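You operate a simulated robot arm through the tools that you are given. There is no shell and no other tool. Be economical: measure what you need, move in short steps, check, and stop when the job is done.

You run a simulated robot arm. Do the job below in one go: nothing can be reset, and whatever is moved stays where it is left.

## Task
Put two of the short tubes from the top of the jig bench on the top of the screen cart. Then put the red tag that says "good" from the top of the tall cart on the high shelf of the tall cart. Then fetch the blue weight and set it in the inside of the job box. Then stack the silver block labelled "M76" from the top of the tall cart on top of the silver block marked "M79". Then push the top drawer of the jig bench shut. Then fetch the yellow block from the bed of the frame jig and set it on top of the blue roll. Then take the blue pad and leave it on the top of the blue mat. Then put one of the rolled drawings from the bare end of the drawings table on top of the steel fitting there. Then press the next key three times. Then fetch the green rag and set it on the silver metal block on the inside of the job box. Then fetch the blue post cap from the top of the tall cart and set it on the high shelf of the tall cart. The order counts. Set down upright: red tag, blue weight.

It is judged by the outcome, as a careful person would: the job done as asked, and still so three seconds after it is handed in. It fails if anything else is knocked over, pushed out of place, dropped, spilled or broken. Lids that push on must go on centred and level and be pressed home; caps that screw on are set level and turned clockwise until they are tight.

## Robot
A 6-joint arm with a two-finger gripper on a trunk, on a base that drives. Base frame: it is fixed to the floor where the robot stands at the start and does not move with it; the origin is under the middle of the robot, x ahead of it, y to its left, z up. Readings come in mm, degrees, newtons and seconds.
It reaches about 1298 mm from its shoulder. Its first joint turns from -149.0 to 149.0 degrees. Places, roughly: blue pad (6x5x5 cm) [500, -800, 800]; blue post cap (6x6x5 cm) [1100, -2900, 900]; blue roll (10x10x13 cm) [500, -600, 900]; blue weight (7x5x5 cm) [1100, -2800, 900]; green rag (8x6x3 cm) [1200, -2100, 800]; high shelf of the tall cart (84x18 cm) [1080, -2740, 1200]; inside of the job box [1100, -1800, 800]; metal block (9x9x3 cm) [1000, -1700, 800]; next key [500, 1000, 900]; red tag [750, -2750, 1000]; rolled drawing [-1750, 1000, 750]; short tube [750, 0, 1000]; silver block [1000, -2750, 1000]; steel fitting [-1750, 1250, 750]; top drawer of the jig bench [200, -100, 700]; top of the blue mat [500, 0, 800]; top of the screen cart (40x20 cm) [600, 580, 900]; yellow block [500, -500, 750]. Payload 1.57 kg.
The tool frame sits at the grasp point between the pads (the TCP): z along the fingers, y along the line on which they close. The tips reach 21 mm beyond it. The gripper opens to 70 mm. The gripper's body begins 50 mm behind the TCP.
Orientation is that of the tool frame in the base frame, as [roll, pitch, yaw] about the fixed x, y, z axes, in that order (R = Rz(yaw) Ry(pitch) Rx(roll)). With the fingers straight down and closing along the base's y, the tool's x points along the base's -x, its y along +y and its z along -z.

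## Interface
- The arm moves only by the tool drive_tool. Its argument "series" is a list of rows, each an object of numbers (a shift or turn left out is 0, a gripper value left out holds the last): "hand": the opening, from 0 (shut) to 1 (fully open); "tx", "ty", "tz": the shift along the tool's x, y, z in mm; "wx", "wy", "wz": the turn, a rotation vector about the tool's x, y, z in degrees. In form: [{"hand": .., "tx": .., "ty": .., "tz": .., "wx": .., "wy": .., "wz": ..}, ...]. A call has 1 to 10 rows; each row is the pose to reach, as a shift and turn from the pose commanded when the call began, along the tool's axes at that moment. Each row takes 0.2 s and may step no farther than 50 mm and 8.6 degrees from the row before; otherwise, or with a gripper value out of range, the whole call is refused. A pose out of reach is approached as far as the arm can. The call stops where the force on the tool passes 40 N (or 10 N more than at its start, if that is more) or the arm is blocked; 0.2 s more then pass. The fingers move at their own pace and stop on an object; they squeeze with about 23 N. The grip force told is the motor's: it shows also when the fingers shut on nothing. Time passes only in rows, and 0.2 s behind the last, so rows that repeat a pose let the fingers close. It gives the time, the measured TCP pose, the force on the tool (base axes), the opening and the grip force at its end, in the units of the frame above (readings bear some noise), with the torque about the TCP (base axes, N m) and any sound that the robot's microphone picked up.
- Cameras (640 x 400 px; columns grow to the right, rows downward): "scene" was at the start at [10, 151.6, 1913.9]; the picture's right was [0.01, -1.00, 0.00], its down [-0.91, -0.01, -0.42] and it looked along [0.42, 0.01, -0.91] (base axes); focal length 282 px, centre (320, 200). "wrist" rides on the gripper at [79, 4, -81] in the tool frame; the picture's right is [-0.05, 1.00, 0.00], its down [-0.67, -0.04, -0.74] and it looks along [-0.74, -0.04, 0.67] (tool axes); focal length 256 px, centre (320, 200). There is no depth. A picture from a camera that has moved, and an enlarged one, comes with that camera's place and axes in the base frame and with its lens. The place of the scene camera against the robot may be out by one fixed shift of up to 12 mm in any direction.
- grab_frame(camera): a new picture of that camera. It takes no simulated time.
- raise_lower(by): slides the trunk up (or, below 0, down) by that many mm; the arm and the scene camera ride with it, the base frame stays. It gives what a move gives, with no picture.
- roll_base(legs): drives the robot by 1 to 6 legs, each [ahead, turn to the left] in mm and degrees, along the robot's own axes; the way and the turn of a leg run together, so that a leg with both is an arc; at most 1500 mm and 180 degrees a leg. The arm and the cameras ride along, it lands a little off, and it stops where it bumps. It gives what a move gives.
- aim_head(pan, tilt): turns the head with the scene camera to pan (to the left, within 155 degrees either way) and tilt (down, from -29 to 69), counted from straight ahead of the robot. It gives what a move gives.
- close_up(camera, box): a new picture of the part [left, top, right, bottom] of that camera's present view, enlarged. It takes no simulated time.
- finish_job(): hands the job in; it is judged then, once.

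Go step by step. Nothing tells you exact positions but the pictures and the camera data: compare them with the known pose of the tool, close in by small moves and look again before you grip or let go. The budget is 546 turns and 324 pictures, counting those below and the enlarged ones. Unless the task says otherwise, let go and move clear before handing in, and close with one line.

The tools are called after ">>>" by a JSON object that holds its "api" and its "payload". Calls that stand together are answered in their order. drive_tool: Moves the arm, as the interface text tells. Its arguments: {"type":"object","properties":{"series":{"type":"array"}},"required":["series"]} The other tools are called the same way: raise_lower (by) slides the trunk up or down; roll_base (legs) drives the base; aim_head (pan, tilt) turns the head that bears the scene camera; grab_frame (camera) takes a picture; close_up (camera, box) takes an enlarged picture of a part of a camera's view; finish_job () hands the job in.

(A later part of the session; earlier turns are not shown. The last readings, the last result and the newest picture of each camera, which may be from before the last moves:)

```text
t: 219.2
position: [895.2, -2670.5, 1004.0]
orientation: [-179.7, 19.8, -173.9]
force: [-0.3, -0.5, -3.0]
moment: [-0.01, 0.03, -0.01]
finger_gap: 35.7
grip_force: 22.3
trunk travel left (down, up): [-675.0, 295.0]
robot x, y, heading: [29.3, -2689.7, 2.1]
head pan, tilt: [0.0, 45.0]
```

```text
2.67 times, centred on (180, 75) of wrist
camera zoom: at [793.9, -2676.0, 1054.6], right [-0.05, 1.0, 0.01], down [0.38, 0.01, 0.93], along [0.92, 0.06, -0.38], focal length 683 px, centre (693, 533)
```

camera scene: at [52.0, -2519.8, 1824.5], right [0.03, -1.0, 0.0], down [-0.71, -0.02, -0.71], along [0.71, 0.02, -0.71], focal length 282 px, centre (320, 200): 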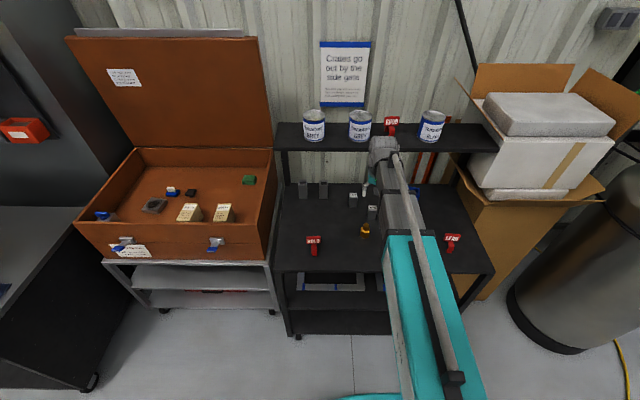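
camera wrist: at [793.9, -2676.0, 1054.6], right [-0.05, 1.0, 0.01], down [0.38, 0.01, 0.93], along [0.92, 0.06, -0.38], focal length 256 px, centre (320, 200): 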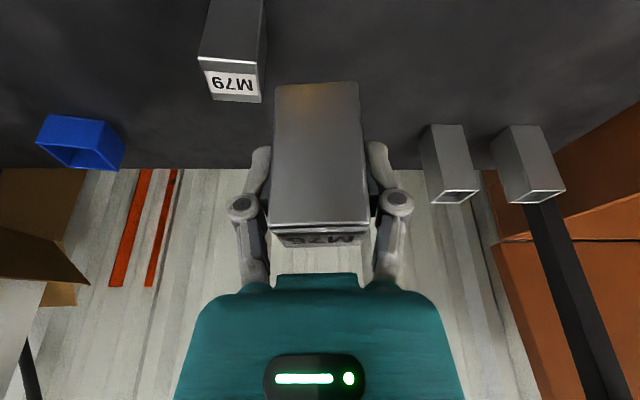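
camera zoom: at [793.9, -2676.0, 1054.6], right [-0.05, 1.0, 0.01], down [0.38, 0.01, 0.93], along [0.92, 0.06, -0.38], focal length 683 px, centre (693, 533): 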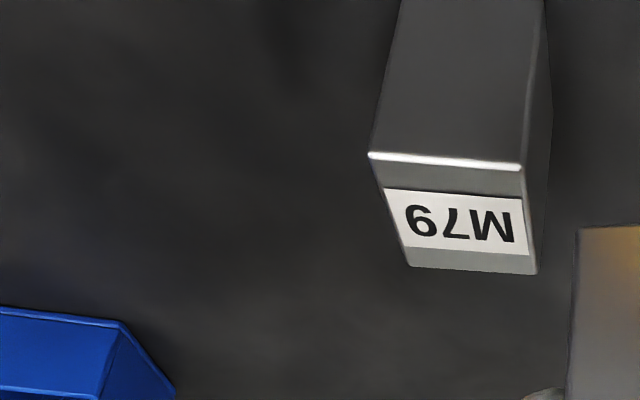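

>>> {"api": "drive_tool", "payload": {"series": [{"hand": 0.2, "tx": -12.5, "ty": -30.6, "tz": 4.5, "wx": 1.5, "wz": 4.2}, {"tx": -25.1, "ty": -61.2, "tz": 9, "wx": 3.05, "wz": 8.47}]}}

>>> {"api": "raise_lower", "payload": {"by": -38}}

>>> {"api": "grab_frame", "payload": {"camera": "wrist"}}

>>> {"api": "close_up", "payload": {"camera": "wrist", "box": [220, 0, 420, 125]}}

```text
t: 219.8
position: [929.5, -2729.5, 1004.2]
orientation: [-179.8, 19.8, 176.9]
force: [-0.6, 0.0, -2.4]
moment: [-0.01, -0.02, -0.02]
finger_gap: 35.4
grip_force: 22.9
trunk travel left (down, up): [-675.0, 295.0]
robot x, y, heading: [25.1, -2691.6, 2.0]
head pan, tilt: [0.0, 45.0]
```

```text
t: 220.6
position: [929.9, -2728.6, 966.0]
orientation: [-179.9, 19.7, 177.1]
force: [0.2, 0.2, -2.1]
moment: [-0.02, 0.0, 0.02]
finger_gap: 35.7
grip_force: 23.4
trunk travel left (down, up): [-637.0, 333.0]
robot x, y, heading: [23.9, -2689.9, 1.8]
head pan, tilt: [0.0, 45.0]
```

```text
220 pictures are left
camera wrist: at [827.5, -2718.8, 1016.5], right [0.1, 0.99, 0.01], down [0.37, -0.05, 0.93], along [0.92, -0.09, -0.38], focal length 256 px, centre (320, 200)
```

wrist: 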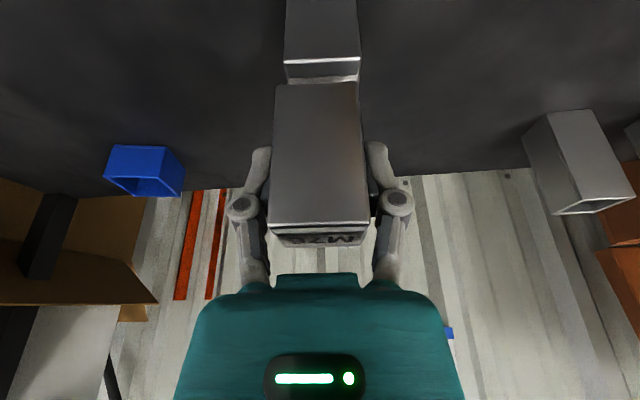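

```text
3.20 times, centred on (320, 62) of wrist
camera zoom: at [827.5, -2718.8, 1016.5], right [0.1, 0.99, 0.01], down [0.37, -0.05, 0.93], along [0.92, -0.09, -0.38], focal length 819 px, centre (320, 640)
```

zoom: 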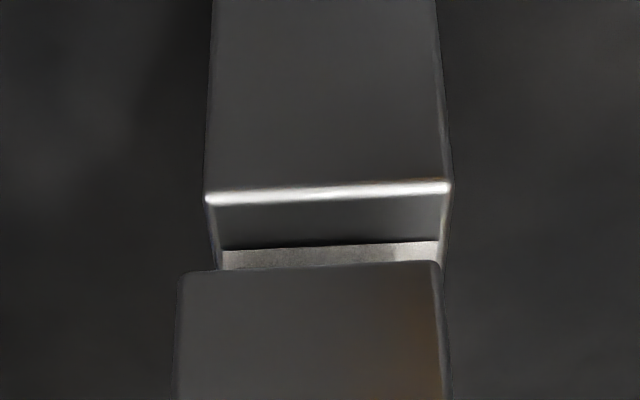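

>>> {"api": "drive_tool", "payload": {"series": [{"hand": 0.2, "tx": -1.3, "ty": 2.8, "tz": 0.5}]}}

>>> {"api": "raise_lower", "payload": {"by": -11}}

>>> {"api": "close_up", "payload": {"camera": "wrist", "box": [220, 0, 420, 125]}}

```text
t: 221.0
position: [930.7, -2727.3, 966.1]
orientation: [-179.8, 19.7, 177.2]
force: [0.6, 0.2, -2.1]
moment: [-0.01, 0.01, 0.01]
finger_gap: 35.9
grip_force: 23.6
trunk travel left (down, up): [-637.0, 333.0]
robot x, y, heading: [22.4, -2689.7, 1.8]
head pan, tilt: [0.0, 45.0]
```

```text
t: 221.6
position: [930.4, -2725.9, 954.6]
orientation: [-179.9, 19.8, 177.0]
force: [0.2, 0.2, -2.1]
moment: [-0.03, -0.02, 0.0]
finger_gap: 35.9
grip_force: 22.7
trunk travel left (down, up): [-626.0, 344.0]
robot x, y, heading: [24.1, -2690.2, 2.0]
head pan, tilt: [0.0, 45.0]
```

```text
3.20 times, centred on (320, 62) of wrist
camera zoom: at [829.4, -2716.0, 1005.2], right [0.1, 0.99, 0.01], down [0.37, -0.05, 0.93], along [0.92, -0.09, -0.38], focal length 819 px, centre (320, 640)
```

zoom: 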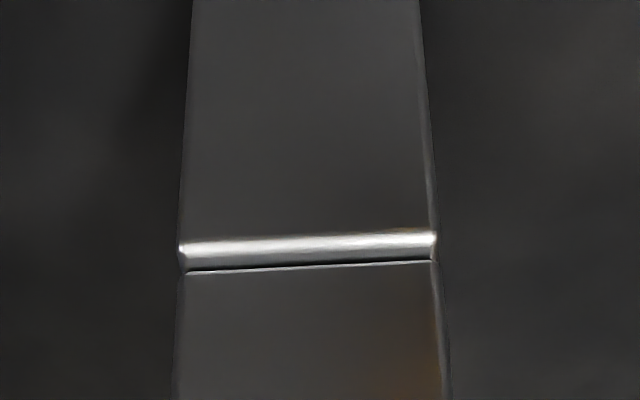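

>>> {"api": "raise_lower", "payload": {"by": -4}}

>>> {"api": "raise_lower", "payload": {"by": -2}}

>>> {"api": "close_up", "payload": {"camera": "wrist", "box": [220, 0, 420, 125]}}

```text
t: 222.2
position: [931.2, -2725.1, 951.0]
orientation: [-179.8, 19.8, 177.1]
force: [2.1, 0.8, 11.5]
moment: [-0.05, -0.2, 0.03]
finger_gap: 35.8
grip_force: 23.4
trunk travel left (down, up): [-622.0, 348.0]
robot x, y, heading: [26.2, -2691.9, 1.9]
head pan, tilt: [0.0, 45.0]
```

```text
t: 222.7
position: [931.2, -2725.8, 949.7]
orientation: [-179.8, 19.9, 177.0]
force: [1.3, 0.3, 11.3]
moment: [-0.02, -0.04, -0.04]
finger_gap: 35.7
grip_force: 22.7
trunk travel left (down, up): [-620.0, 350.0]
robot x, y, heading: [26.4, -2684.1, 1.8]
head pan, tilt: [0.0, 45.0]
```

```text
3.20 times, centred on (320, 62) of wrist
camera zoom: at [828.1, -2716.1, 1000.4], right [0.1, 0.99, 0.01], down [0.37, -0.05, 0.93], along [0.92, -0.09, -0.38], focal length 819 px, centre (320, 640)
```

zoom: 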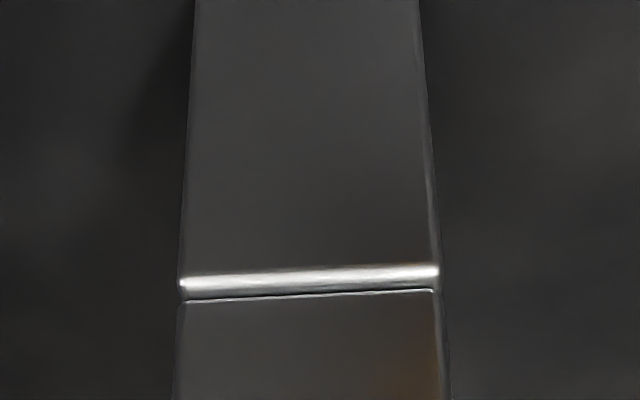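

>>> {"api": "drive_tool", "payload": {"series": [{"hand": 1}, {"hand": 1}, {"hand": 1}, {"hand": 1}]}}

>>> {"api": "raise_lower", "payload": {"by": 100}}

>>> {"api": "grab_frame", "payload": {"camera": "wrist"}}

```text
t: 223.7
position: [931.0, -2726.0, 949.5]
orientation: [-179.9, 19.7, 177.2]
force: [-0.1, -0.1, 0.8]
moment: [0.0, 0.01, -0.03]
finger_gap: 70.2
grip_force: 0.1
trunk travel left (down, up): [-620.0, 350.0]
robot x, y, heading: [24.6, -2691.5, 2.0]
head pan, tilt: [0.0, 45.0]
```

```text
t: 225.0
position: [931.0, -2725.1, 1049.0]
orientation: [-179.8, 19.7, 177.1]
force: [0.7, -0.9, 0.5]
moment: [0.01, 0.02, -0.03]
finger_gap: 70.0
grip_force: 0.1
trunk travel left (down, up): [-720.0, 250.0]
robot x, y, heading: [25.4, -2688.5, 1.8]
head pan, tilt: [0.0, 45.0]
```

```text
216 pictures are left
camera wrist: at [829.2, -2716.0, 1099.5], right [0.1, 0.99, 0.01], down [0.37, -0.05, 0.93], along [0.92, -0.09, -0.38], focal length 256 px, centre (320, 200)
```

wrist: 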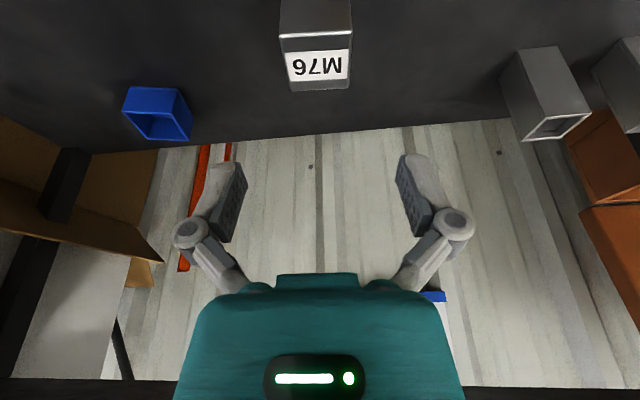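

>>> {"api": "drive_tool", "payload": {"series": [{"hand": 0.5, "tx": 42.3, "ty": -2.3, "tz": -15.2}, {"tx": 84.6, "ty": -4.6, "tz": -30.4}, {"tx": 126.9, "ty": -6.9, "tz": -45.6}, {"tx": 169.2, "ty": -9.2, "tz": -60.8}, {"tx": 211.5, "ty": -11.5, "tz": -76}, {"tx": 253.8, "ty": -13.8, "tz": -91.2}, {"tx": 296, "ty": -16, "tz": -106.4}]}}

>>> {"api": "close_up", "payload": {"camera": "scene", "box": [270, 100, 510, 280]}}

>>> {"api": "roll_base", "payload": {"legs": [[-375, -1.9], [0, 90], [1300, 0], [1320, 0], [0, -90]]}}

>>> {"api": "aim_head", "payload": {"pan": 0, "tilt": 50}}

>>> {"api": "grab_frame", "payload": {"camera": "scene"}}

```text
t: 226.6
position: [624.8, -2724.8, 1050.0]
orientation: [-179.8, 19.6, 177.1]
force: [-0.1, 0.6, -0.1]
moment: [0.01, 0.0, 0.02]
finger_gap: 35.1
grip_force: 0.1
out of reach, approached as far as the arm can: row 7
trunk travel left (down, up): [-720.0, 250.0]
robot x, y, heading: [26.1, -2687.8, 1.9]
head pan, tilt: [0.0, 45.0]
```

```text
2.22 times, centred on (390, 190) of scene
camera zoom: at [50.6, -2520.2, 1701.5], right [0.03, -1.0, 0.0], down [-0.71, -0.02, -0.71], along [0.71, 0.02, -0.71], focal length 626 px, centre (164, 222)
```

zoom: 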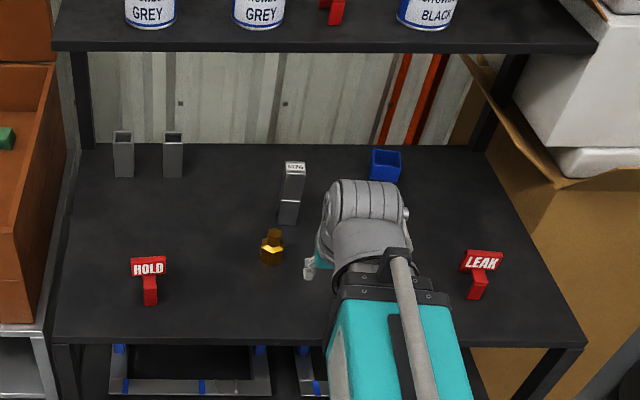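

```text
t: 256.1
position: [264.7, -135.4, 1049.1]
orientation: [-179.8, 19.7, 174.9]
force: [-0.2, 0.7, -0.1]
moment: [0.02, 0.05, -0.01]
finger_gap: 35.2
grip_force: 0.0
trunk travel left (down, up): [-720.0, 250.0]
robot x, y, heading: [-333.1, -53.3, 0.3]
head pan, tilt: [0.0, 45.0]
```

```text
t: 256.8
position: [264.7, -133.6, 1049.6]
orientation: [-179.7, 19.6, 175.0]
force: [0.8, -0.3, 0.1]
moment: [-0.02, 0.0, 0.0]
finger_gap: 35.1
grip_force: 0.1
trunk travel left (down, up): [-720.0, 250.0]
robot x, y, heading: [-335.6, -56.3, 0.1]
head pan, tilt: [0.0, 50.0]
```

```text
214 pictures are left
camera scene: at [-307.4, 112.5, 1694.5], right [0.0, -1.0, 0.0], down [-0.77, 0.0, -0.64], along [0.64, 0.0, -0.77], focal length 282 px, centre (320, 200)
```

scene: 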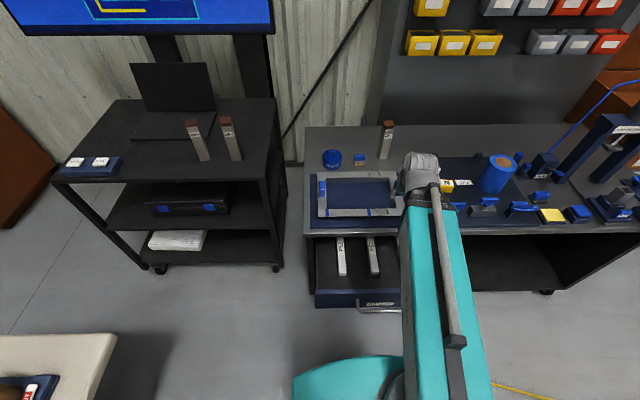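

>>> {"api": "roll_base", "payload": {"legs": [[-260, 0]]}}

>>> {"api": "drive_tool", "payload": {"series": [{"hand": 0}, {"hand": 0}, {"hand": 0}, {"hand": 0}]}}

>>> {"api": "raise_lower", "payload": {"by": -220}}

>>> {"api": "grab_frame", "payload": {"camera": "wrist"}}

>>> {"api": "grab_frame", "payload": {"camera": "scene"}}

```text
t: 258.9
position: [5.7, -135.8, 1049.4]
orientation: [-179.9, 19.6, 174.8]
force: [-0.3, 1.1, -0.1]
moment: [0.01, 0.04, -0.01]
finger_gap: 34.9
grip_force: 0.1
trunk travel left (down, up): [-720.0, 250.0]
robot x, y, heading: [-596.2, -56.5, -0.0]
head pan, tilt: [0.0, 50.0]
```

```text
t: 259.9
position: [5.0, -136.0, 1050.0]
orientation: [-179.9, 19.7, 174.9]
force: [0.3, 0.5, -0.7]
moment: [0.0, 0.03, 0.02]
finger_gap: 0.0
grip_force: 23.0
trunk travel left (down, up): [-720.0, 250.0]
robot x, y, heading: [-591.3, -55.4, -0.0]
head pan, tilt: [0.0, 50.0]
```

```text
t: 262.2
position: [6.2, -136.0, 829.3]
orientation: [-179.8, 19.7, 174.7]
force: [-0.5, 0.0, 0.5]
moment: [0.0, 0.01, 0.01]
finger_gap: 0.0
grip_force: 23.5
trunk travel left (down, up): [-500.0, 470.0]
robot x, y, heading: [-593.1, -55.4, 0.0]
head pan, tilt: [0.0, 50.0]
```

```text
213 pictures are left
camera wrist: at [-95.6, -122.1, 879.8], right [0.14, 0.99, 0.01], down [0.37, -0.07, 0.93], along [0.92, -0.13, -0.38], focal length 256 px, centre (320, 200)
```

wrist: 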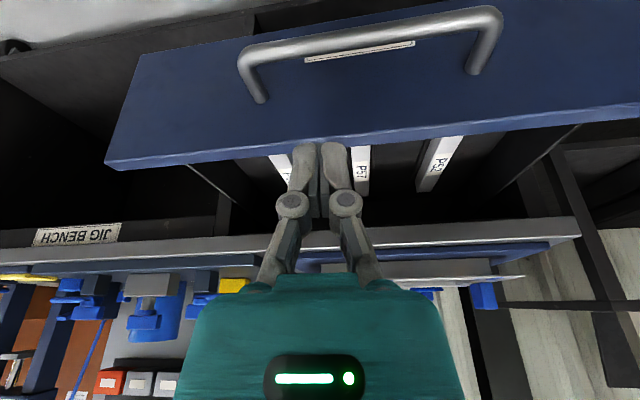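

```text
212 pictures are left
camera scene: at [-565.7, 111.8, 1474.6], right [0.0, -1.0, 0.0], down [-0.77, 0.0, -0.64], along [0.64, 0.0, -0.77], focal length 282 px, centre (320, 200)
```

scene: 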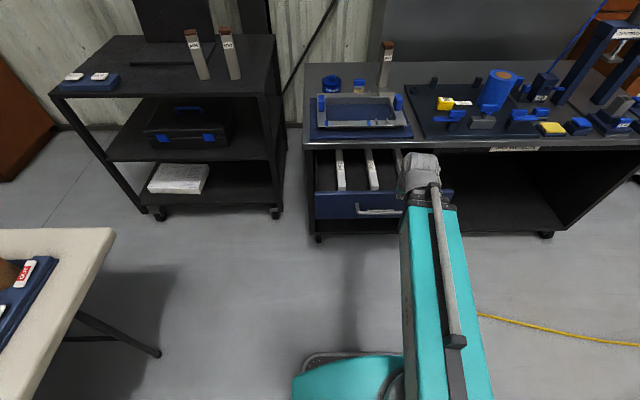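

>>> {"api": "drive_tool", "payload": {"series": [{"hand": 0, "ty": 14, "wy": -8}, {"hand": 0, "ty": 28, "wy": -16}]}}

>>> {"api": "raise_lower", "payload": {"by": -80}}

>>> {"api": "grab_frame", "payload": {"camera": "wrist"}}

```text
t: 262.9
position: [52.2, -111.8, 853.7]
orientation: [-179.7, 35.7, 174.9]
force: [-0.1, -0.7, 0.5]
moment: [-0.01, 0.0, 0.02]
finger_gap: 0.0
grip_force: 23.1
out of reach, approached as far as the arm can: row 1, 2
trunk travel left (down, up): [-500.0, 470.0]
robot x, y, heading: [-589.1, -55.8, -0.0]
head pan, tilt: [0.0, 50.0]
```

```text
t: 264.0
position: [52.7, -112.7, 773.4]
orientation: [-179.9, 35.6, 174.9]
force: [-0.2, -0.3, 0.4]
moment: [0.01, 0.01, 0.01]
finger_gap: 0.0
grip_force: 22.8
trunk travel left (down, up): [-420.0, 550.0]
robot x, y, heading: [-591.8, -58.2, 0.1]
head pan, tilt: [0.0, 50.0]
```

```text
211 pictures are left
camera wrist: at [-58.9, -97.4, 793.8], right [0.13, 0.99, 0.03], down [0.1, -0.04, 0.99], along [0.99, -0.13, -0.11], focal length 256 px, centre (320, 200)
```

wrist: 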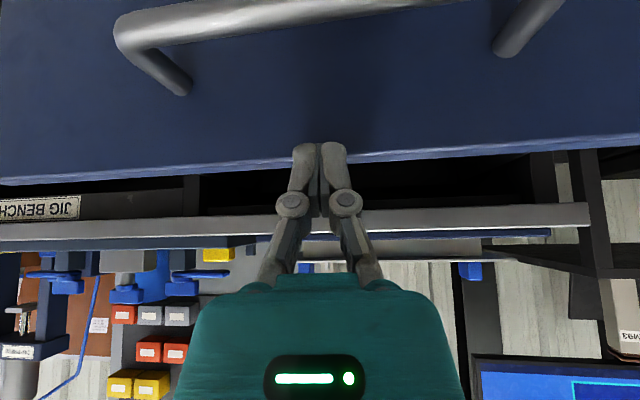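

>>> {"api": "raise_lower", "payload": {"by": -22}}

>>> {"api": "drive_tool", "payload": {"series": [{"hand": 0, "tx": -16.2, "ty": 1.8, "tz": 11.6}, {"tx": -32.4, "ty": 3.6, "tz": 23.2}]}}

>>> {"api": "grab_frame", "payload": {"camera": "wrist"}}

```text
t: 264.7
position: [51.2, -112.2, 751.4]
orientation: [-179.8, 35.6, 174.9]
force: [0.1, -0.6, -0.3]
moment: [-0.03, 0.0, 0.01]
finger_gap: 0.0
grip_force: 22.9
trunk travel left (down, up): [-398.0, 572.0]
robot x, y, heading: [-590.7, -55.4, 0.1]
head pan, tilt: [0.0, 50.0]
```

```text
t: 265.3
position: [92.9, -112.0, 751.1]
orientation: [-179.8, 35.8, 174.9]
force: [-0.3, -0.5, -0.2]
moment: [0.02, 0.0, 0.01]
finger_gap: 0.2
grip_force: 22.6
trunk travel left (down, up): [-398.0, 572.0]
robot x, y, heading: [-590.4, -57.5, 0.2]
head pan, tilt: [0.0, 50.0]
```

```text
210 pictures are left
camera wrist: at [-17.8, -97.4, 771.7], right [0.13, 0.99, 0.03], down [0.1, -0.04, 0.99], along [0.99, -0.13, -0.11], focal length 256 px, centre (320, 200)
```

wrist: 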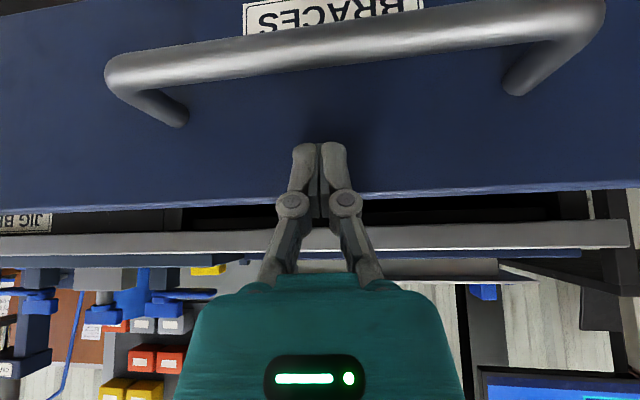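

>>> {"api": "drive_tool", "payload": {"series": [{"hand": 0, "tx": -16.2, "ty": 1.8, "tz": 11.6}, {"tx": -32.4, "ty": 3.6, "tz": 23.2}, {"tx": -48.6, "ty": 5.4, "tz": 34.8}, {"tx": -64.8, "ty": 7.2, "tz": 46.4}]}}

>>> {"api": "grab_frame", "payload": {"camera": "wrist"}}

```text
t: 266.3
position: [172.9, -111.8, 751.1]
orientation: [-179.7, 35.6, 174.9]
force: [0.3, -1.2, -0.3]
moment: [-0.03, -0.02, -0.04]
finger_gap: 0.0
grip_force: 23.1
trunk travel left (down, up): [-398.0, 572.0]
robot x, y, heading: [-595.2, -53.9, -0.2]
head pan, tilt: [0.0, 50.0]
```

```text
209 pictures are left
camera wrist: at [62.3, -97.2, 771.7], right [0.13, 0.99, 0.03], down [0.1, -0.04, 0.99], along [0.99, -0.13, -0.11], focal length 256 px, centre (320, 200)
```

wrist: 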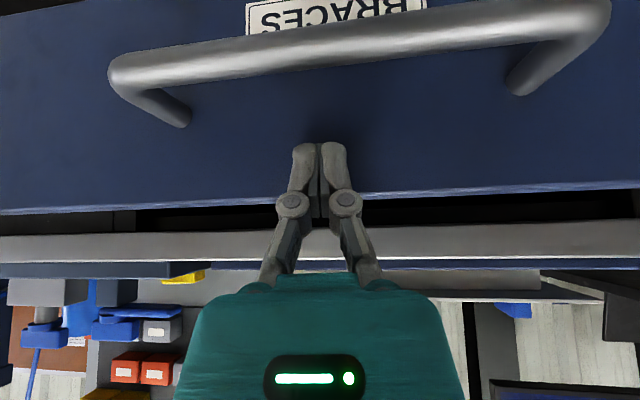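

>>> {"api": "drive_tool", "payload": {"series": [{"hand": 0, "tx": -16.2, "ty": 1.8, "tz": 11.6}, {"tx": -32.4, "ty": 3.6, "tz": 23.2}, {"tx": -48.6, "ty": 5.4, "tz": 34.8}]}}

>>> {"api": "grab_frame", "payload": {"camera": "wrist"}}

>>> {"api": "grab_frame", "payload": {"camera": "scene"}}

```text
t: 267.1
position: [233.0, -111.2, 752.2]
orientation: [-179.7, 35.7, 175.0]
force: [0.4, -0.8, 0.9]
moment: [-0.01, 0.02, -0.01]
finger_gap: 0.0
grip_force: 23.0
trunk travel left (down, up): [-398.0, 572.0]
robot x, y, heading: [-591.0, -53.5, 0.2]
head pan, tilt: [0.0, 50.0]
```

```text
208 pictures are left
camera wrist: at [122.2, -97.9, 771.7], right [0.13, 0.99, 0.03], down [0.1, -0.04, 0.99], along [0.99, -0.13, -0.11], focal length 256 px, centre (320, 200)
```

wrist: 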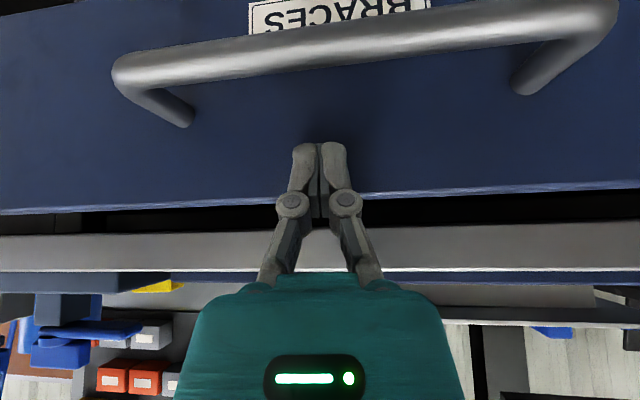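

```text
207 pictures are left
camera scene: at [-565.6, 111.7, 1372.6], right [0.0, -1.0, 0.0], down [-0.77, 0.0, -0.64], along [0.64, 0.0, -0.77], focal length 282 px, centre (320, 200)
```

scene: 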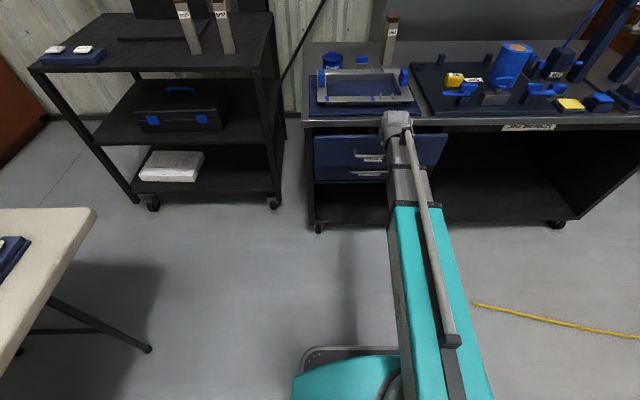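

>>> {"api": "drive_tool", "payload": {"series": [{"hand": 0, "tx": -12.2, "ty": 1.3, "tz": 8.7}, {"tx": -24.3, "ty": 2.7, "tz": 17.4}, {"tx": -36.5, "ty": 4, "tz": 26.1}, {"tx": -48.6, "ty": 5.4, "tz": 34.8}]}}

>>> {"api": "grab_frame", "payload": {"camera": "wrist"}}

>>> {"api": "close_up", "payload": {"camera": "scene", "box": [290, 80, 470, 240]}}

```text
t: 268.1
position: [293.1, -111.8, 750.6]
orientation: [-179.6, 35.8, 175.0]
force: [-0.2, -0.7, -0.1]
moment: [0.0, -0.01, 0.04]
finger_gap: 0.2
grip_force: 22.6
trunk travel left (down, up): [-398.0, 572.0]
robot x, y, heading: [-589.8, -55.2, -0.1]
head pan, tilt: [0.0, 50.0]
```

```text
206 pictures are left
camera wrist: at [182.5, -98.1, 771.6], right [0.13, 0.99, 0.03], down [0.1, -0.04, 0.99], along [0.99, -0.13, -0.11], focal length 256 px, centre (320, 200)
```

wrist: 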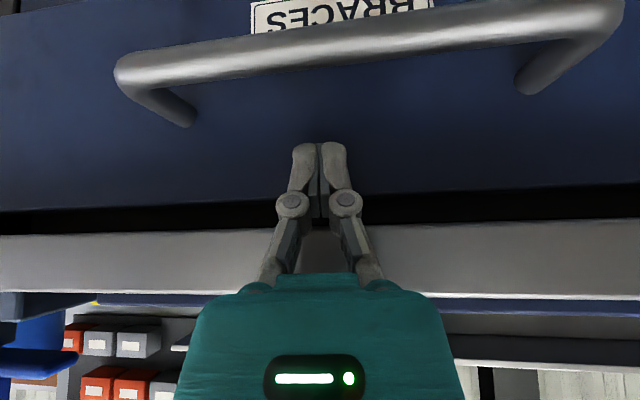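

```text
2.50 times, centred on (380, 160) of scene
camera zoom: at [-565.6, 111.7, 1372.6], right [0.0, -1.0, 0.0], down [-0.77, 0.0, -0.64], along [0.64, 0.0, -0.77], focal length 704 px, centre (170, 300)
```

zoom: 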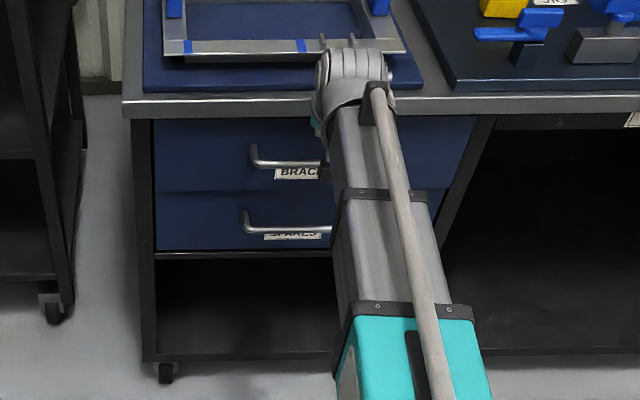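

>>> {"api": "drive_tool", "payload": {"series": [{"hand": 0, "tx": -6.1, "ty": 0.7, "tz": 4.4}, {"tx": -12.2, "ty": 1.3, "tz": 8.7}, {"tx": -18.2, "ty": 2, "tz": 13}, {"tx": -24.3, "ty": 2.7, "tz": 17.4}]}}

>>> {"api": "grab_frame", "payload": {"camera": "wrist"}}

```text
t: 268.7
position: [299.5, -114.5, 750.3]
orientation: [-179.6, 34.9, 175.0]
force: [-3.0, 0.2, -4.6]
moment: [-0.07, -0.14, 0.03]
finger_gap: 0.1
grip_force: 22.5
trunk travel left (down, up): [-398.0, 572.0]
robot x, y, heading: [-594.8, -55.6, 0.1]
head pan, tilt: [0.0, 50.0]
stopped in row 3: the force on the tool passed its limit at 49 N (the readings are from after the stop); the commanded pose is now the measured one
```

```text
204 pictures are left
camera wrist: at [188.8, -97.9, 771.6], right [0.13, 0.99, 0.03], down [0.12, -0.04, 0.99], along [0.98, -0.13, -0.12], focal length 256 px, centre (320, 200)
```

wrist: 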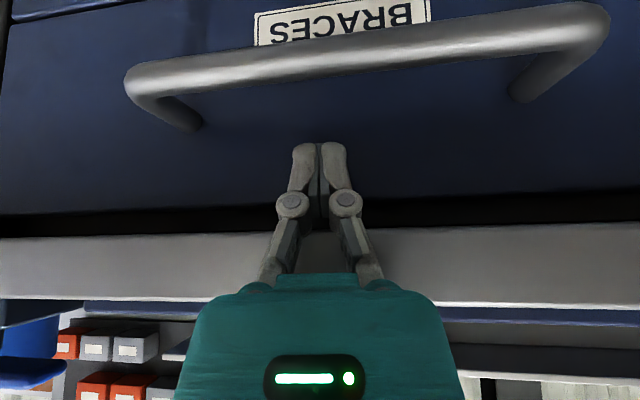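

>>> {"api": "drive_tool", "payload": {"series": [{"hand": 0, "tx": 32, "ty": -3.6, "tz": -23}, {"tx": 64, "ty": -7.2, "tz": -46}, {"tx": 96, "ty": -10.8, "tz": -69}, {"tx": 128, "ty": -14.4, "tz": -92}]}}

>>> {"api": "grab_frame", "payload": {"camera": "wrist"}}

>>> {"api": "raise_lower", "payload": {"by": 300}}

>>> {"api": "grab_frame", "payload": {"camera": "scene"}}

```text
t: 269.7
position: [139.9, -113.3, 749.7]
orientation: [-179.6, 35.1, 174.9]
force: [0.0, 0.1, -0.9]
moment: [-0.02, 0.01, 0.01]
finger_gap: 0.0
grip_force: 22.6
trunk travel left (down, up): [-398.0, 572.0]
robot x, y, heading: [-591.7, -57.9, 0.1]
head pan, tilt: [0.0, 50.0]
```

```text
203 pictures are left
camera wrist: at [30.6, -98.1, 771.7], right [0.13, 0.99, 0.03], down [0.11, -0.04, 0.99], along [0.98, -0.13, -0.12], focal length 256 px, centre (320, 200)
```

wrist: 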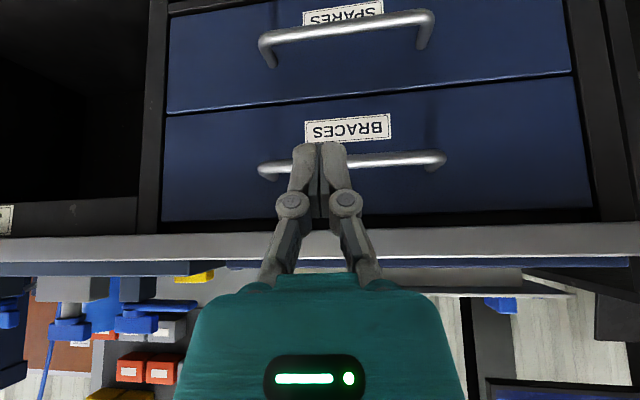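

```text
t: 272.7
position: [141.5, -112.0, 1048.8]
orientation: [-179.7, 35.1, 175.0]
force: [-0.7, 0.4, -0.2]
moment: [-0.01, 0.03, 0.02]
finger_gap: 0.0
grip_force: 22.8
trunk travel left (down, up): [-698.0, 272.0]
robot x, y, heading: [-593.8, -56.9, 0.1]
head pan, tilt: [0.0, 50.0]
```

```text
202 pictures are left
camera scene: at [-565.7, 111.8, 1672.5], right [0.0, -1.0, 0.0], down [-0.77, 0.0, -0.64], along [0.64, 0.0, -0.77], focal length 282 px, centre (320, 200)
```

scene: 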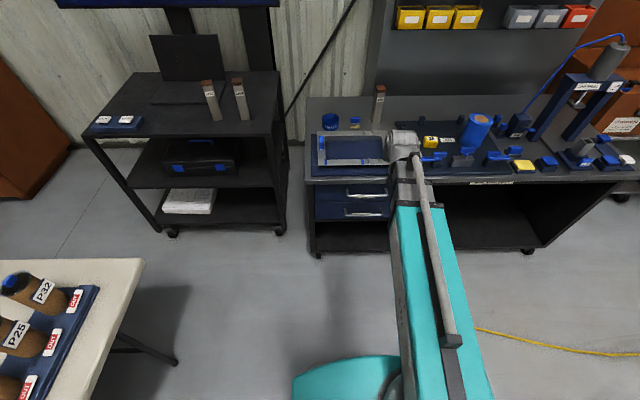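

The drawer is shut flush. Next I'll straighten the hand and drive to face the frame jig.

>>> {"api": "raise_lower", "payload": {"by": 200}}

>>> {"api": "drive_tool", "payload": {"series": [{"hand": 1, "wy": 8}, {"wy": 16}, {"wy": 24}, {"wy": 32}, {"wy": 35}]}}

>>> {"api": "roll_base", "payload": {"legs": [[0, -45], [620, 0], [0, 45]]}}

>>> {"api": "grab_frame", "payload": {"camera": "scene"}}

>>> {"api": "grab_frame", "payload": {"camera": "wrist"}}

```text
t: 274.9
position: [142.2, -111.4, 1249.4]
orientation: [-179.7, 35.1, 175.0]
force: [0.4, 0.3, 0.8]
moment: [-0.03, 0.0, 0.02]
finger_gap: 0.0
grip_force: 22.8
trunk travel left (down, up): [-898.0, 72.0]
robot x, y, heading: [-593.2, -60.5, -0.4]
head pan, tilt: [0.0, 50.0]
```

```text
t: 276.1
position: [142.4, -111.8, 1215.5]
orientation: [-179.7, 0.0, 174.8]
force: [0.4, 1.0, 0.4]
moment: [0.01, -0.02, 0.01]
finger_gap: 70.0
grip_force: 0.0
out of reach, approached as far as the arm can: row 1, 2, 3, 4, 5
trunk travel left (down, up): [-898.0, 72.0]
robot x, y, heading: [-594.3, -58.0, 0.0]
head pan, tilt: [0.0, 50.0]
```

```text
t: 286.3
position: [583.3, -552.0, 1216.3]
orientation: [-179.7, 0.0, 175.1]
force: [0.4, 0.6, 0.5]
moment: [-0.02, 0.01, 0.01]
finger_gap: 70.0
grip_force: 0.1
trunk travel left (down, up): [-898.0, 72.0]
robot x, y, heading: [-153.2, -523.2, -0.2]
head pan, tilt: [0.0, 50.0]
```

```text
201 pictures are left
camera scene: at [-123.8, -357.4, 1872.6], right [0.0, -1.0, 0.0], down [-0.77, 0.0, -0.64], along [0.64, 0.0, -0.77], focal length 282 px, centre (320, 200)
```

scene: 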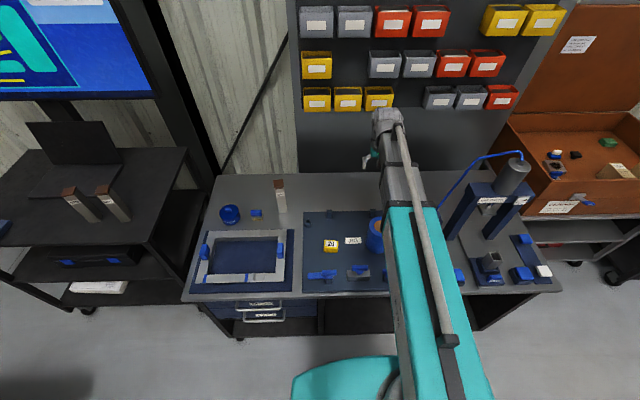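

```text
200 pictures are left
camera wrist: at [504.3, -539.9, 1297.9], right [0.14, 0.99, 0.0], down [0.66, -0.09, 0.75], along [0.74, -0.11, -0.67], focal length 256 px, centre (320, 200)
```

wrist: 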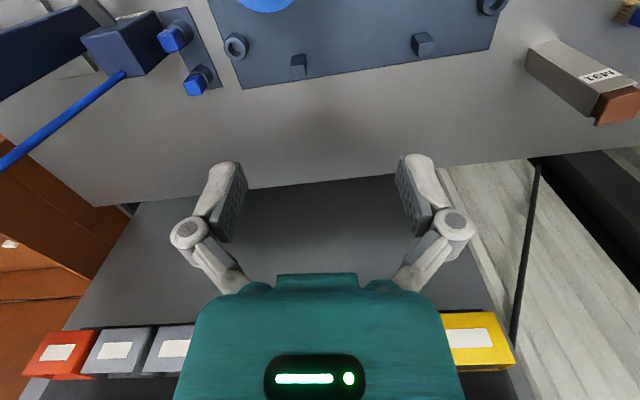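

>>> {"api": "close_up", "payload": {"camera": "scene", "box": [290, 190, 490, 310]}}

>>> {"api": "drive_tool", "payload": {"series": [{"hand": 1, "tx": 33, "ty": 35}, {"tx": 66, "ty": 70}, {"tx": 99, "ty": 105}, {"tx": 116, "ty": 143}]}}

>>> {"api": "grab_frame", "payload": {"camera": "wrist"}}

```text
3.20 times, centred on (390, 250) of scene
camera zoom: at [-123.8, -357.4, 1872.6], right [0.0, -1.0, 0.0], down [-0.77, 0.0, -0.64], along [0.64, 0.0, -0.77], focal length 901 px, centre (96, 40)
```

zoom: 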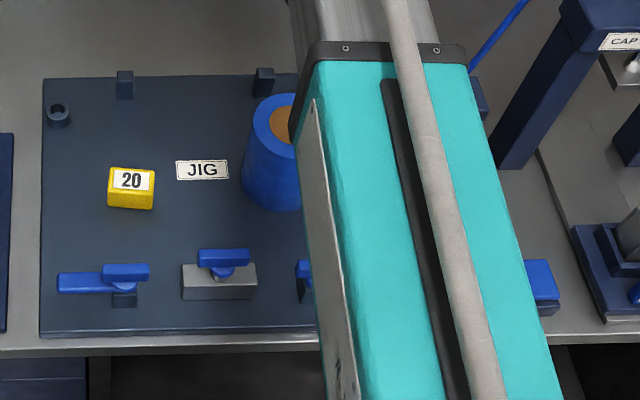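

```text
t: 287.3
position: [478.5, -398.9, 1216.0]
orientation: [-179.8, 0.0, 175.0]
force: [0.5, -0.5, 0.8]
moment: [0.02, -0.01, -0.02]
finger_gap: 69.7
grip_force: 0.1
trunk travel left (down, up): [-898.0, 72.0]
robot x, y, heading: [-152.6, -523.7, -0.4]
head pan, tilt: [0.0, 50.0]
```

```text
198 pictures are left
camera wrist: at [399.9, -387.0, 1298.1], right [0.14, 0.99, -0.01], down [0.66, -0.09, 0.75], along [0.74, -0.11, -0.67], focal length 256 px, centre (320, 200)
```

wrist: 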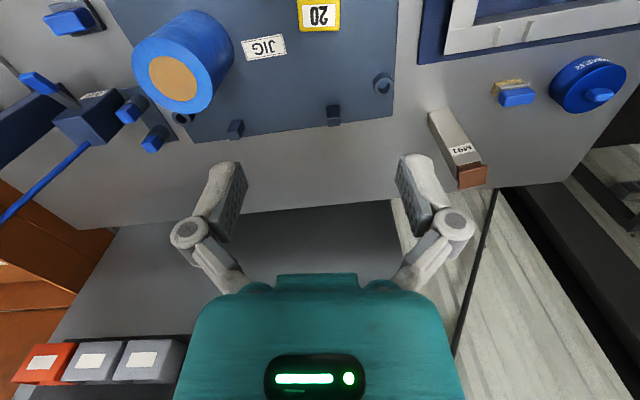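

>>> {"api": "raise_lower", "payload": {"by": -180}}

>>> {"api": "drive_tool", "payload": {"series": [{"hand": 1, "tx": 16, "ty": -12}]}}

>>> {"api": "grab_frame", "payload": {"camera": "wrist"}}

```text
t: 289.3
position: [478.7, -398.5, 1036.6]
orientation: [-179.7, 0.1, 175.1]
force: [0.7, 0.5, 0.0]
moment: [-0.02, -0.03, -0.01]
finger_gap: 70.0
grip_force: 0.0
trunk travel left (down, up): [-718.0, 252.0]
robot x, y, heading: [-151.8, -523.6, -0.2]
head pan, tilt: [0.0, 50.0]
```

```text
t: 289.7
position: [462.2, -408.9, 1036.8]
orientation: [-179.8, 0.0, 175.0]
force: [-0.6, -0.1, -0.2]
moment: [0.0, 0.01, 0.01]
finger_gap: 70.2
grip_force: 0.0
trunk travel left (down, up): [-718.0, 252.0]
robot x, y, heading: [-150.8, -524.3, -0.3]
head pan, tilt: [0.0, 50.0]
```

```text
197 pictures are left
camera wrist: at [382.6, -397.9, 1118.3], right [0.14, 0.99, 0.0], down [0.66, -0.09, 0.75], along [0.74, -0.11, -0.67], focal length 256 px, centre (320, 200)
```

wrist: 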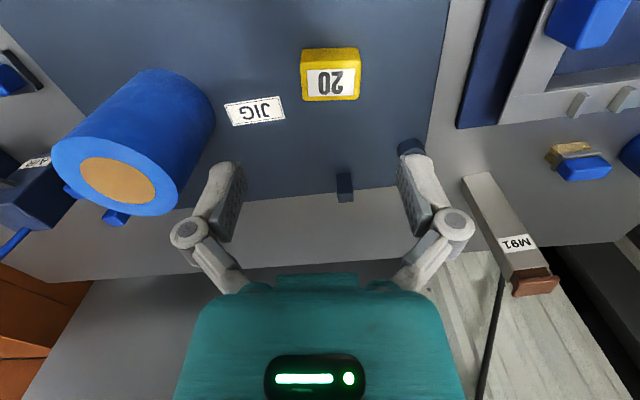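

>>> {"api": "drive_tool", "payload": {"series": [{"hand": 1, "tx": -31.5, "ty": 7.2, "wz": -3}]}}

>>> {"api": "raise_lower", "payload": {"by": -100}}

>>> {"api": "grab_frame", "payload": {"camera": "wrist"}}

```text
t: 290.1
position: [493.7, -404.3, 1036.6]
orientation: [-179.7, 0.0, 178.1]
force: [0.2, -0.5, 0.7]
moment: [0.03, 0.04, 0.0]
finger_gap: 70.0
grip_force: 0.0
trunk travel left (down, up): [-718.0, 252.0]
robot x, y, heading: [-151.4, -524.3, 0.1]
head pan, tilt: [0.0, 50.0]
```

```text
t: 291.4
position: [493.7, -404.9, 937.1]
orientation: [-179.7, 0.2, 178.1]
force: [0.2, -0.1, -0.1]
moment: [0.01, -0.02, 0.04]
finger_gap: 70.1
grip_force: 0.2
trunk travel left (down, up): [-618.0, 352.0]
robot x, y, heading: [-148.9, -522.7, -0.3]
head pan, tilt: [0.0, 50.0]
```

```text
196 pictures are left
camera wrist: at [414.7, -397.4, 1018.2], right [0.09, 1.0, -0.01], down [0.66, -0.05, 0.75], along [0.74, -0.07, -0.67], focal length 256 px, centre (320, 200)
```

wrist: 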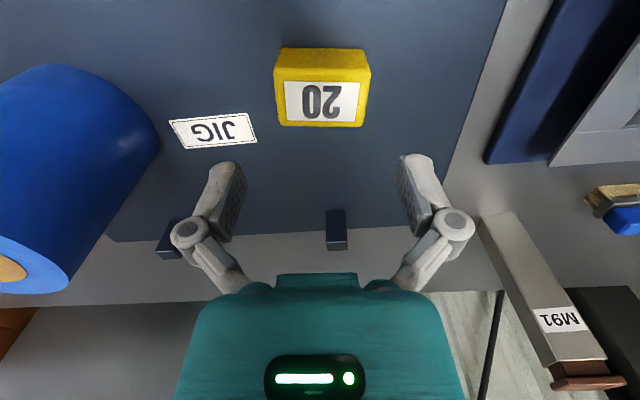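

>>> {"api": "drive_tool", "payload": {"series": [{"hand": 1, "wz": 2.5}]}}

>>> {"api": "raise_lower", "payload": {"by": -55}}

>>> {"api": "grab_frame", "payload": {"camera": "wrist"}}

```text
t: 291.9
position: [494.1, -405.8, 936.0]
orientation: [-179.7, 0.2, 175.4]
force: [-0.2, 0.3, -0.6]
moment: [-0.01, -0.01, -0.01]
finger_gap: 70.1
grip_force: 0.1
trunk travel left (down, up): [-618.0, 352.0]
robot x, y, heading: [-152.2, -525.3, -0.3]
head pan, tilt: [0.0, 50.0]
```

```text
t: 292.8
position: [493.6, -405.9, 880.6]
orientation: [-179.6, 0.0, 175.5]
force: [0.3, 0.3, 0.2]
moment: [-0.02, -0.01, -0.01]
finger_gap: 70.3
grip_force: 0.0
trunk travel left (down, up): [-563.0, 407.0]
robot x, y, heading: [-151.7, -524.1, -0.4]
head pan, tilt: [0.0, 50.0]
```

```text
195 pictures are left
camera wrist: at [414.9, -393.9, 963.2], right [0.13, 0.99, 0.0], down [0.66, -0.08, 0.75], along [0.74, -0.1, -0.67], focal length 256 px, centre (320, 200)
```

wrist: 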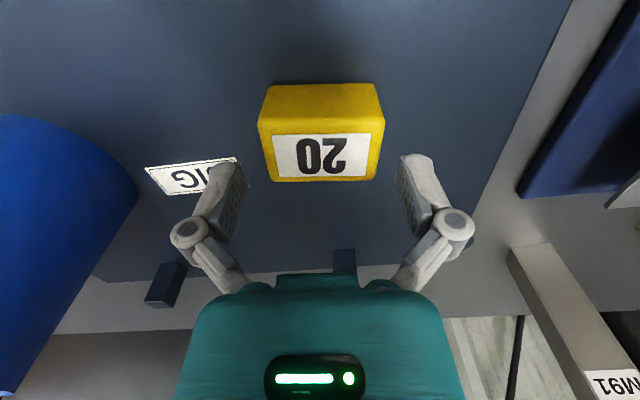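

>>> {"api": "raise_lower", "payload": {"by": -22}}

>>> {"api": "drive_tool", "payload": {"series": [{"hand": 0.5}, {"hand": 0.5}, {"hand": 0.5}]}}

>>> {"api": "grab_frame", "payload": {"camera": "wrist"}}

```text
t: 293.5
position: [494.7, -404.8, 859.8]
orientation: [-179.7, 0.0, 175.5]
force: [-0.3, 0.4, 0.0]
moment: [0.03, -0.03, 0.0]
finger_gap: 70.0
grip_force: 0.1
trunk travel left (down, up): [-541.0, 429.0]
robot x, y, heading: [-152.2, -525.0, 0.0]
head pan, tilt: [0.0, 50.0]
```

```text
t: 294.3
position: [494.5, -404.8, 859.3]
orientation: [-179.7, 0.1, 175.5]
force: [1.6, 2.4, 8.7]
moment: [0.09, 0.01, -0.07]
finger_gap: 59.6
grip_force: 23.1
trunk travel left (down, up): [-541.0, 429.0]
robot x, y, heading: [-154.7, -520.7, -0.6]
head pan, tilt: [0.0, 50.0]
```

```text
194 pictures are left
camera wrist: at [414.8, -393.8, 941.5], right [0.13, 0.99, 0.0], down [0.66, -0.08, 0.75], along [0.74, -0.1, -0.67], focal length 256 px, centre (320, 200)
```

wrist: 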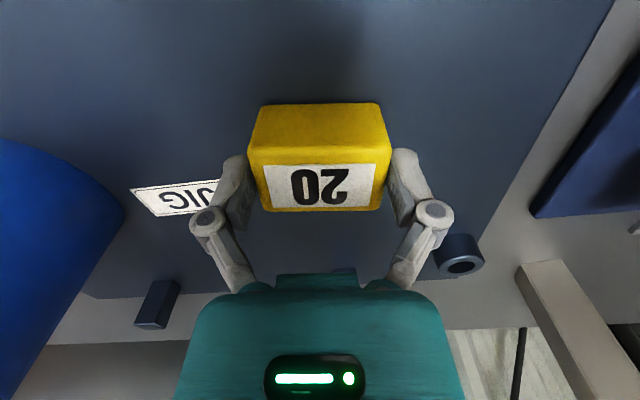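

>>> {"api": "raise_lower", "payload": {"by": 160}}

>>> {"api": "drive_tool", "payload": {"series": [{"hand": 0.5, "tx": 6, "ty": -44}, {"tx": 12, "ty": -88}, {"tx": 18, "ty": -130}]}}

>>> {"api": "grab_frame", "payload": {"camera": "wrist"}}

```text
t: 296.1
position: [493.9, -404.0, 1018.3]
orientation: [-179.7, 0.1, 175.6]
force: [0.0, -0.1, -1.8]
moment: [0.04, 0.01, 0.0]
finger_gap: 59.5
grip_force: 22.9
trunk travel left (down, up): [-701.0, 269.0]
robot x, y, heading: [-152.5, -523.7, -0.6]
head pan, tilt: [0.0, 50.0]
```

```text
t: 296.9
position: [465.9, -532.6, 1019.6]
orientation: [-179.7, 0.1, 175.6]
force: [-0.9, 0.5, -1.0]
moment: [0.0, 0.01, 0.03]
finger_gap: 59.7
grip_force: 23.1
trunk travel left (down, up): [-701.0, 269.0]
robot x, y, heading: [-149.2, -522.8, -0.4]
head pan, tilt: [0.0, 50.0]
```

```text
193 pictures are left
camera wrist: at [386.4, -522.5, 1101.2], right [0.13, 0.99, 0.0], down [0.66, -0.08, 0.75], along [0.74, -0.1, -0.67], focal length 256 px, centre (320, 200)
```

wrist: 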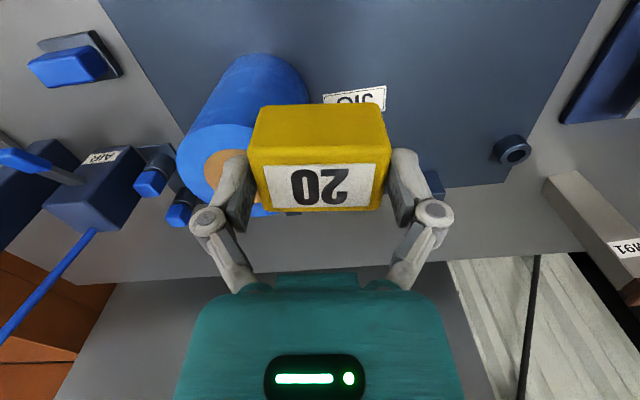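

>>> {"api": "drive_tool", "payload": {"series": [{"hand": 0.5, "tx": -22, "ty": -27}, {"tx": -44, "ty": -54}, {"tx": -66.5, "ty": -81.5}]}}

>>> {"api": "grab_frame", "payload": {"camera": "wrist"}}

>>> {"api": "close_up", "payload": {"camera": "scene", "box": [320, 150, 480, 270]}}

```text
t: 297.7
position: [526.8, -618.8, 1018.4]
orientation: [-179.6, 0.1, 175.6]
force: [0.1, 0.1, -1.1]
moment: [0.01, -0.01, 0.02]
finger_gap: 59.7
grip_force: 22.8
trunk travel left (down, up): [-701.0, 269.0]
robot x, y, heading: [-149.9, -525.1, -0.5]
head pan, tilt: [0.0, 50.0]
```

```text
192 pictures are left
camera wrist: at [447.1, -608.6, 1101.0], right [0.13, 0.99, 0.0], down [0.66, -0.08, 0.75], along [0.74, -0.1, -0.67], focal length 256 px, centre (320, 200)
```

wrist: 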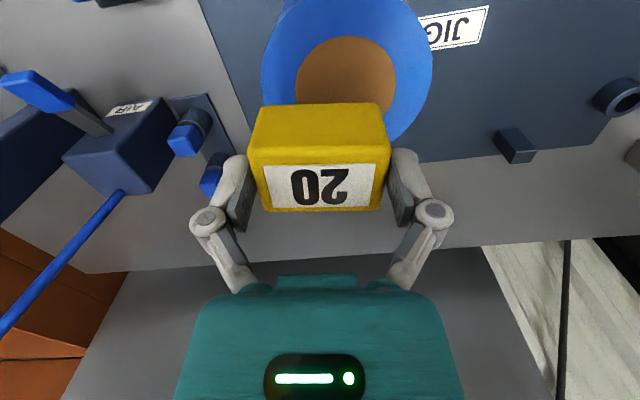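

```text
3.33 times, centred on (400, 210) of scene
camera zoom: at [-124.5, -357.1, 1675.6], right [0.0, -1.0, 0.0], down [-0.77, 0.0, -0.64], along [0.64, 0.0, -0.77], focal length 939 px, centre (53, 167)
```

zoom: 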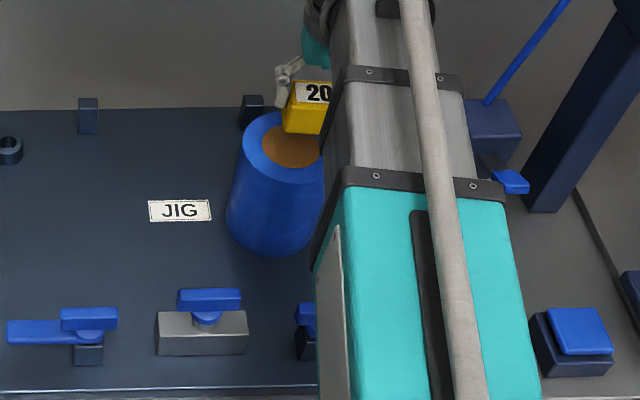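

>>> {"api": "drive_tool", "payload": {"series": [{"hand": 0.5, "tx": 13.9, "ty": 13.8}]}}

>>> {"api": "raise_lower", "payload": {"by": -18}}

>>> {"api": "grab_frame", "payload": {"camera": "wrist"}}

```text
t: 298.1
position: [512.4, -604.1, 1019.2]
orientation: [-179.6, 0.1, 175.6]
force: [-0.6, -0.1, -1.6]
moment: [0.0, 0.01, 0.03]
finger_gap: 59.7
grip_force: 22.4
trunk travel left (down, up): [-701.0, 269.0]
robot x, y, heading: [-153.8, -526.0, -0.2]
head pan, tilt: [0.0, 50.0]
```

```text
t: 298.8
position: [513.7, -605.3, 1001.5]
orientation: [-179.7, 0.1, 175.6]
force: [-0.5, 0.1, -1.6]
moment: [0.02, -0.01, -0.07]
finger_gap: 59.8
grip_force: 23.0
trunk travel left (down, up): [-683.0, 287.0]
robot x, y, heading: [-152.7, -524.9, -0.5]
head pan, tilt: [0.0, 50.0]
```

```text
190 pictures are left
camera wrist: at [434.2, -593.6, 1083.1], right [0.13, 0.99, 0.0], down [0.66, -0.08, 0.75], along [0.74, -0.1, -0.67], focal length 256 px, centre (320, 200)
```

wrist: 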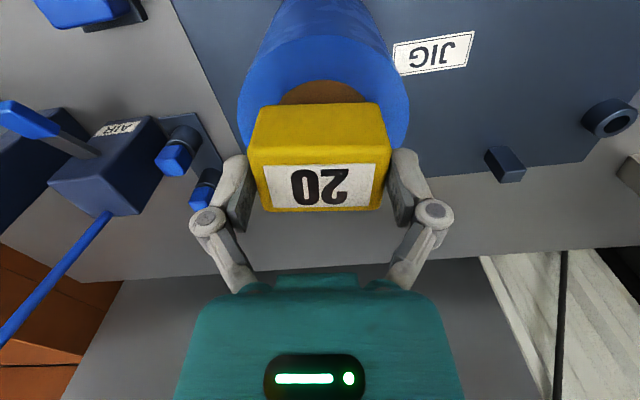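

>>> {"api": "drive_tool", "payload": {"series": [{"hand": 0.5, "tx": -3.8, "ty": 3.3}]}}

>>> {"api": "raise_lower", "payload": {"by": -8}}

>>> {"api": "raise_lower", "payload": {"by": -5}}

>>> {"api": "grab_frame", "payload": {"camera": "wrist"}}

```text
t: 299.2
position: [517.7, -602.2, 1002.1]
orientation: [-179.6, 0.1, 175.7]
force: [0.4, -0.1, -0.9]
moment: [0.03, 0.01, 0.0]
finger_gap: 59.5
grip_force: 23.1
trunk travel left (down, up): [-683.0, 287.0]
robot x, y, heading: [-153.2, -526.8, -0.3]
head pan, tilt: [0.0, 50.0]
```

```text
t: 299.7
position: [515.8, -601.0, 994.1]
orientation: [-179.7, 0.1, 175.7]
force: [-0.3, -0.2, -1.0]
moment: [0.06, -0.01, 0.0]
finger_gap: 59.7
grip_force: 23.6
trunk travel left (down, up): [-675.0, 295.0]
robot x, y, heading: [-152.3, -525.6, -0.0]
head pan, tilt: [0.0, 50.0]
```

```text
t: 300.3
position: [517.2, -601.3, 989.1]
orientation: [-179.8, 0.3, 175.5]
force: [5.8, -1.1, 20.1]
moment: [0.01, -0.12, -0.14]
finger_gap: 59.5
grip_force: 23.6
trunk travel left (down, up): [-670.0, 300.0]
robot x, y, heading: [-148.7, -524.1, -0.2]
head pan, tilt: [0.0, 50.0]
```

```text
189 pictures are left
camera wrist: at [437.9, -590.7, 1070.9], right [0.13, 0.99, 0.0], down [0.66, -0.08, 0.75], along [0.74, -0.1, -0.66], focal length 256 px, centre (320, 200)
```

wrist: 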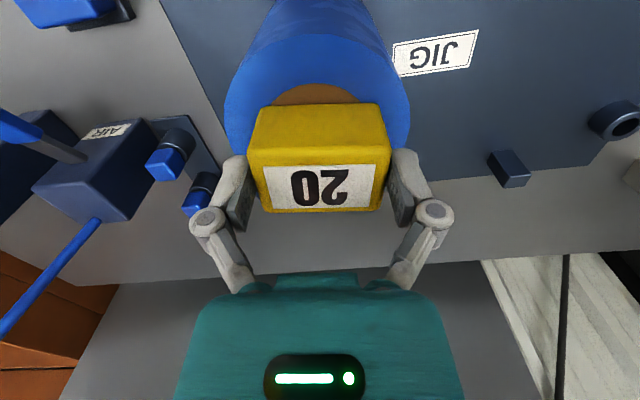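

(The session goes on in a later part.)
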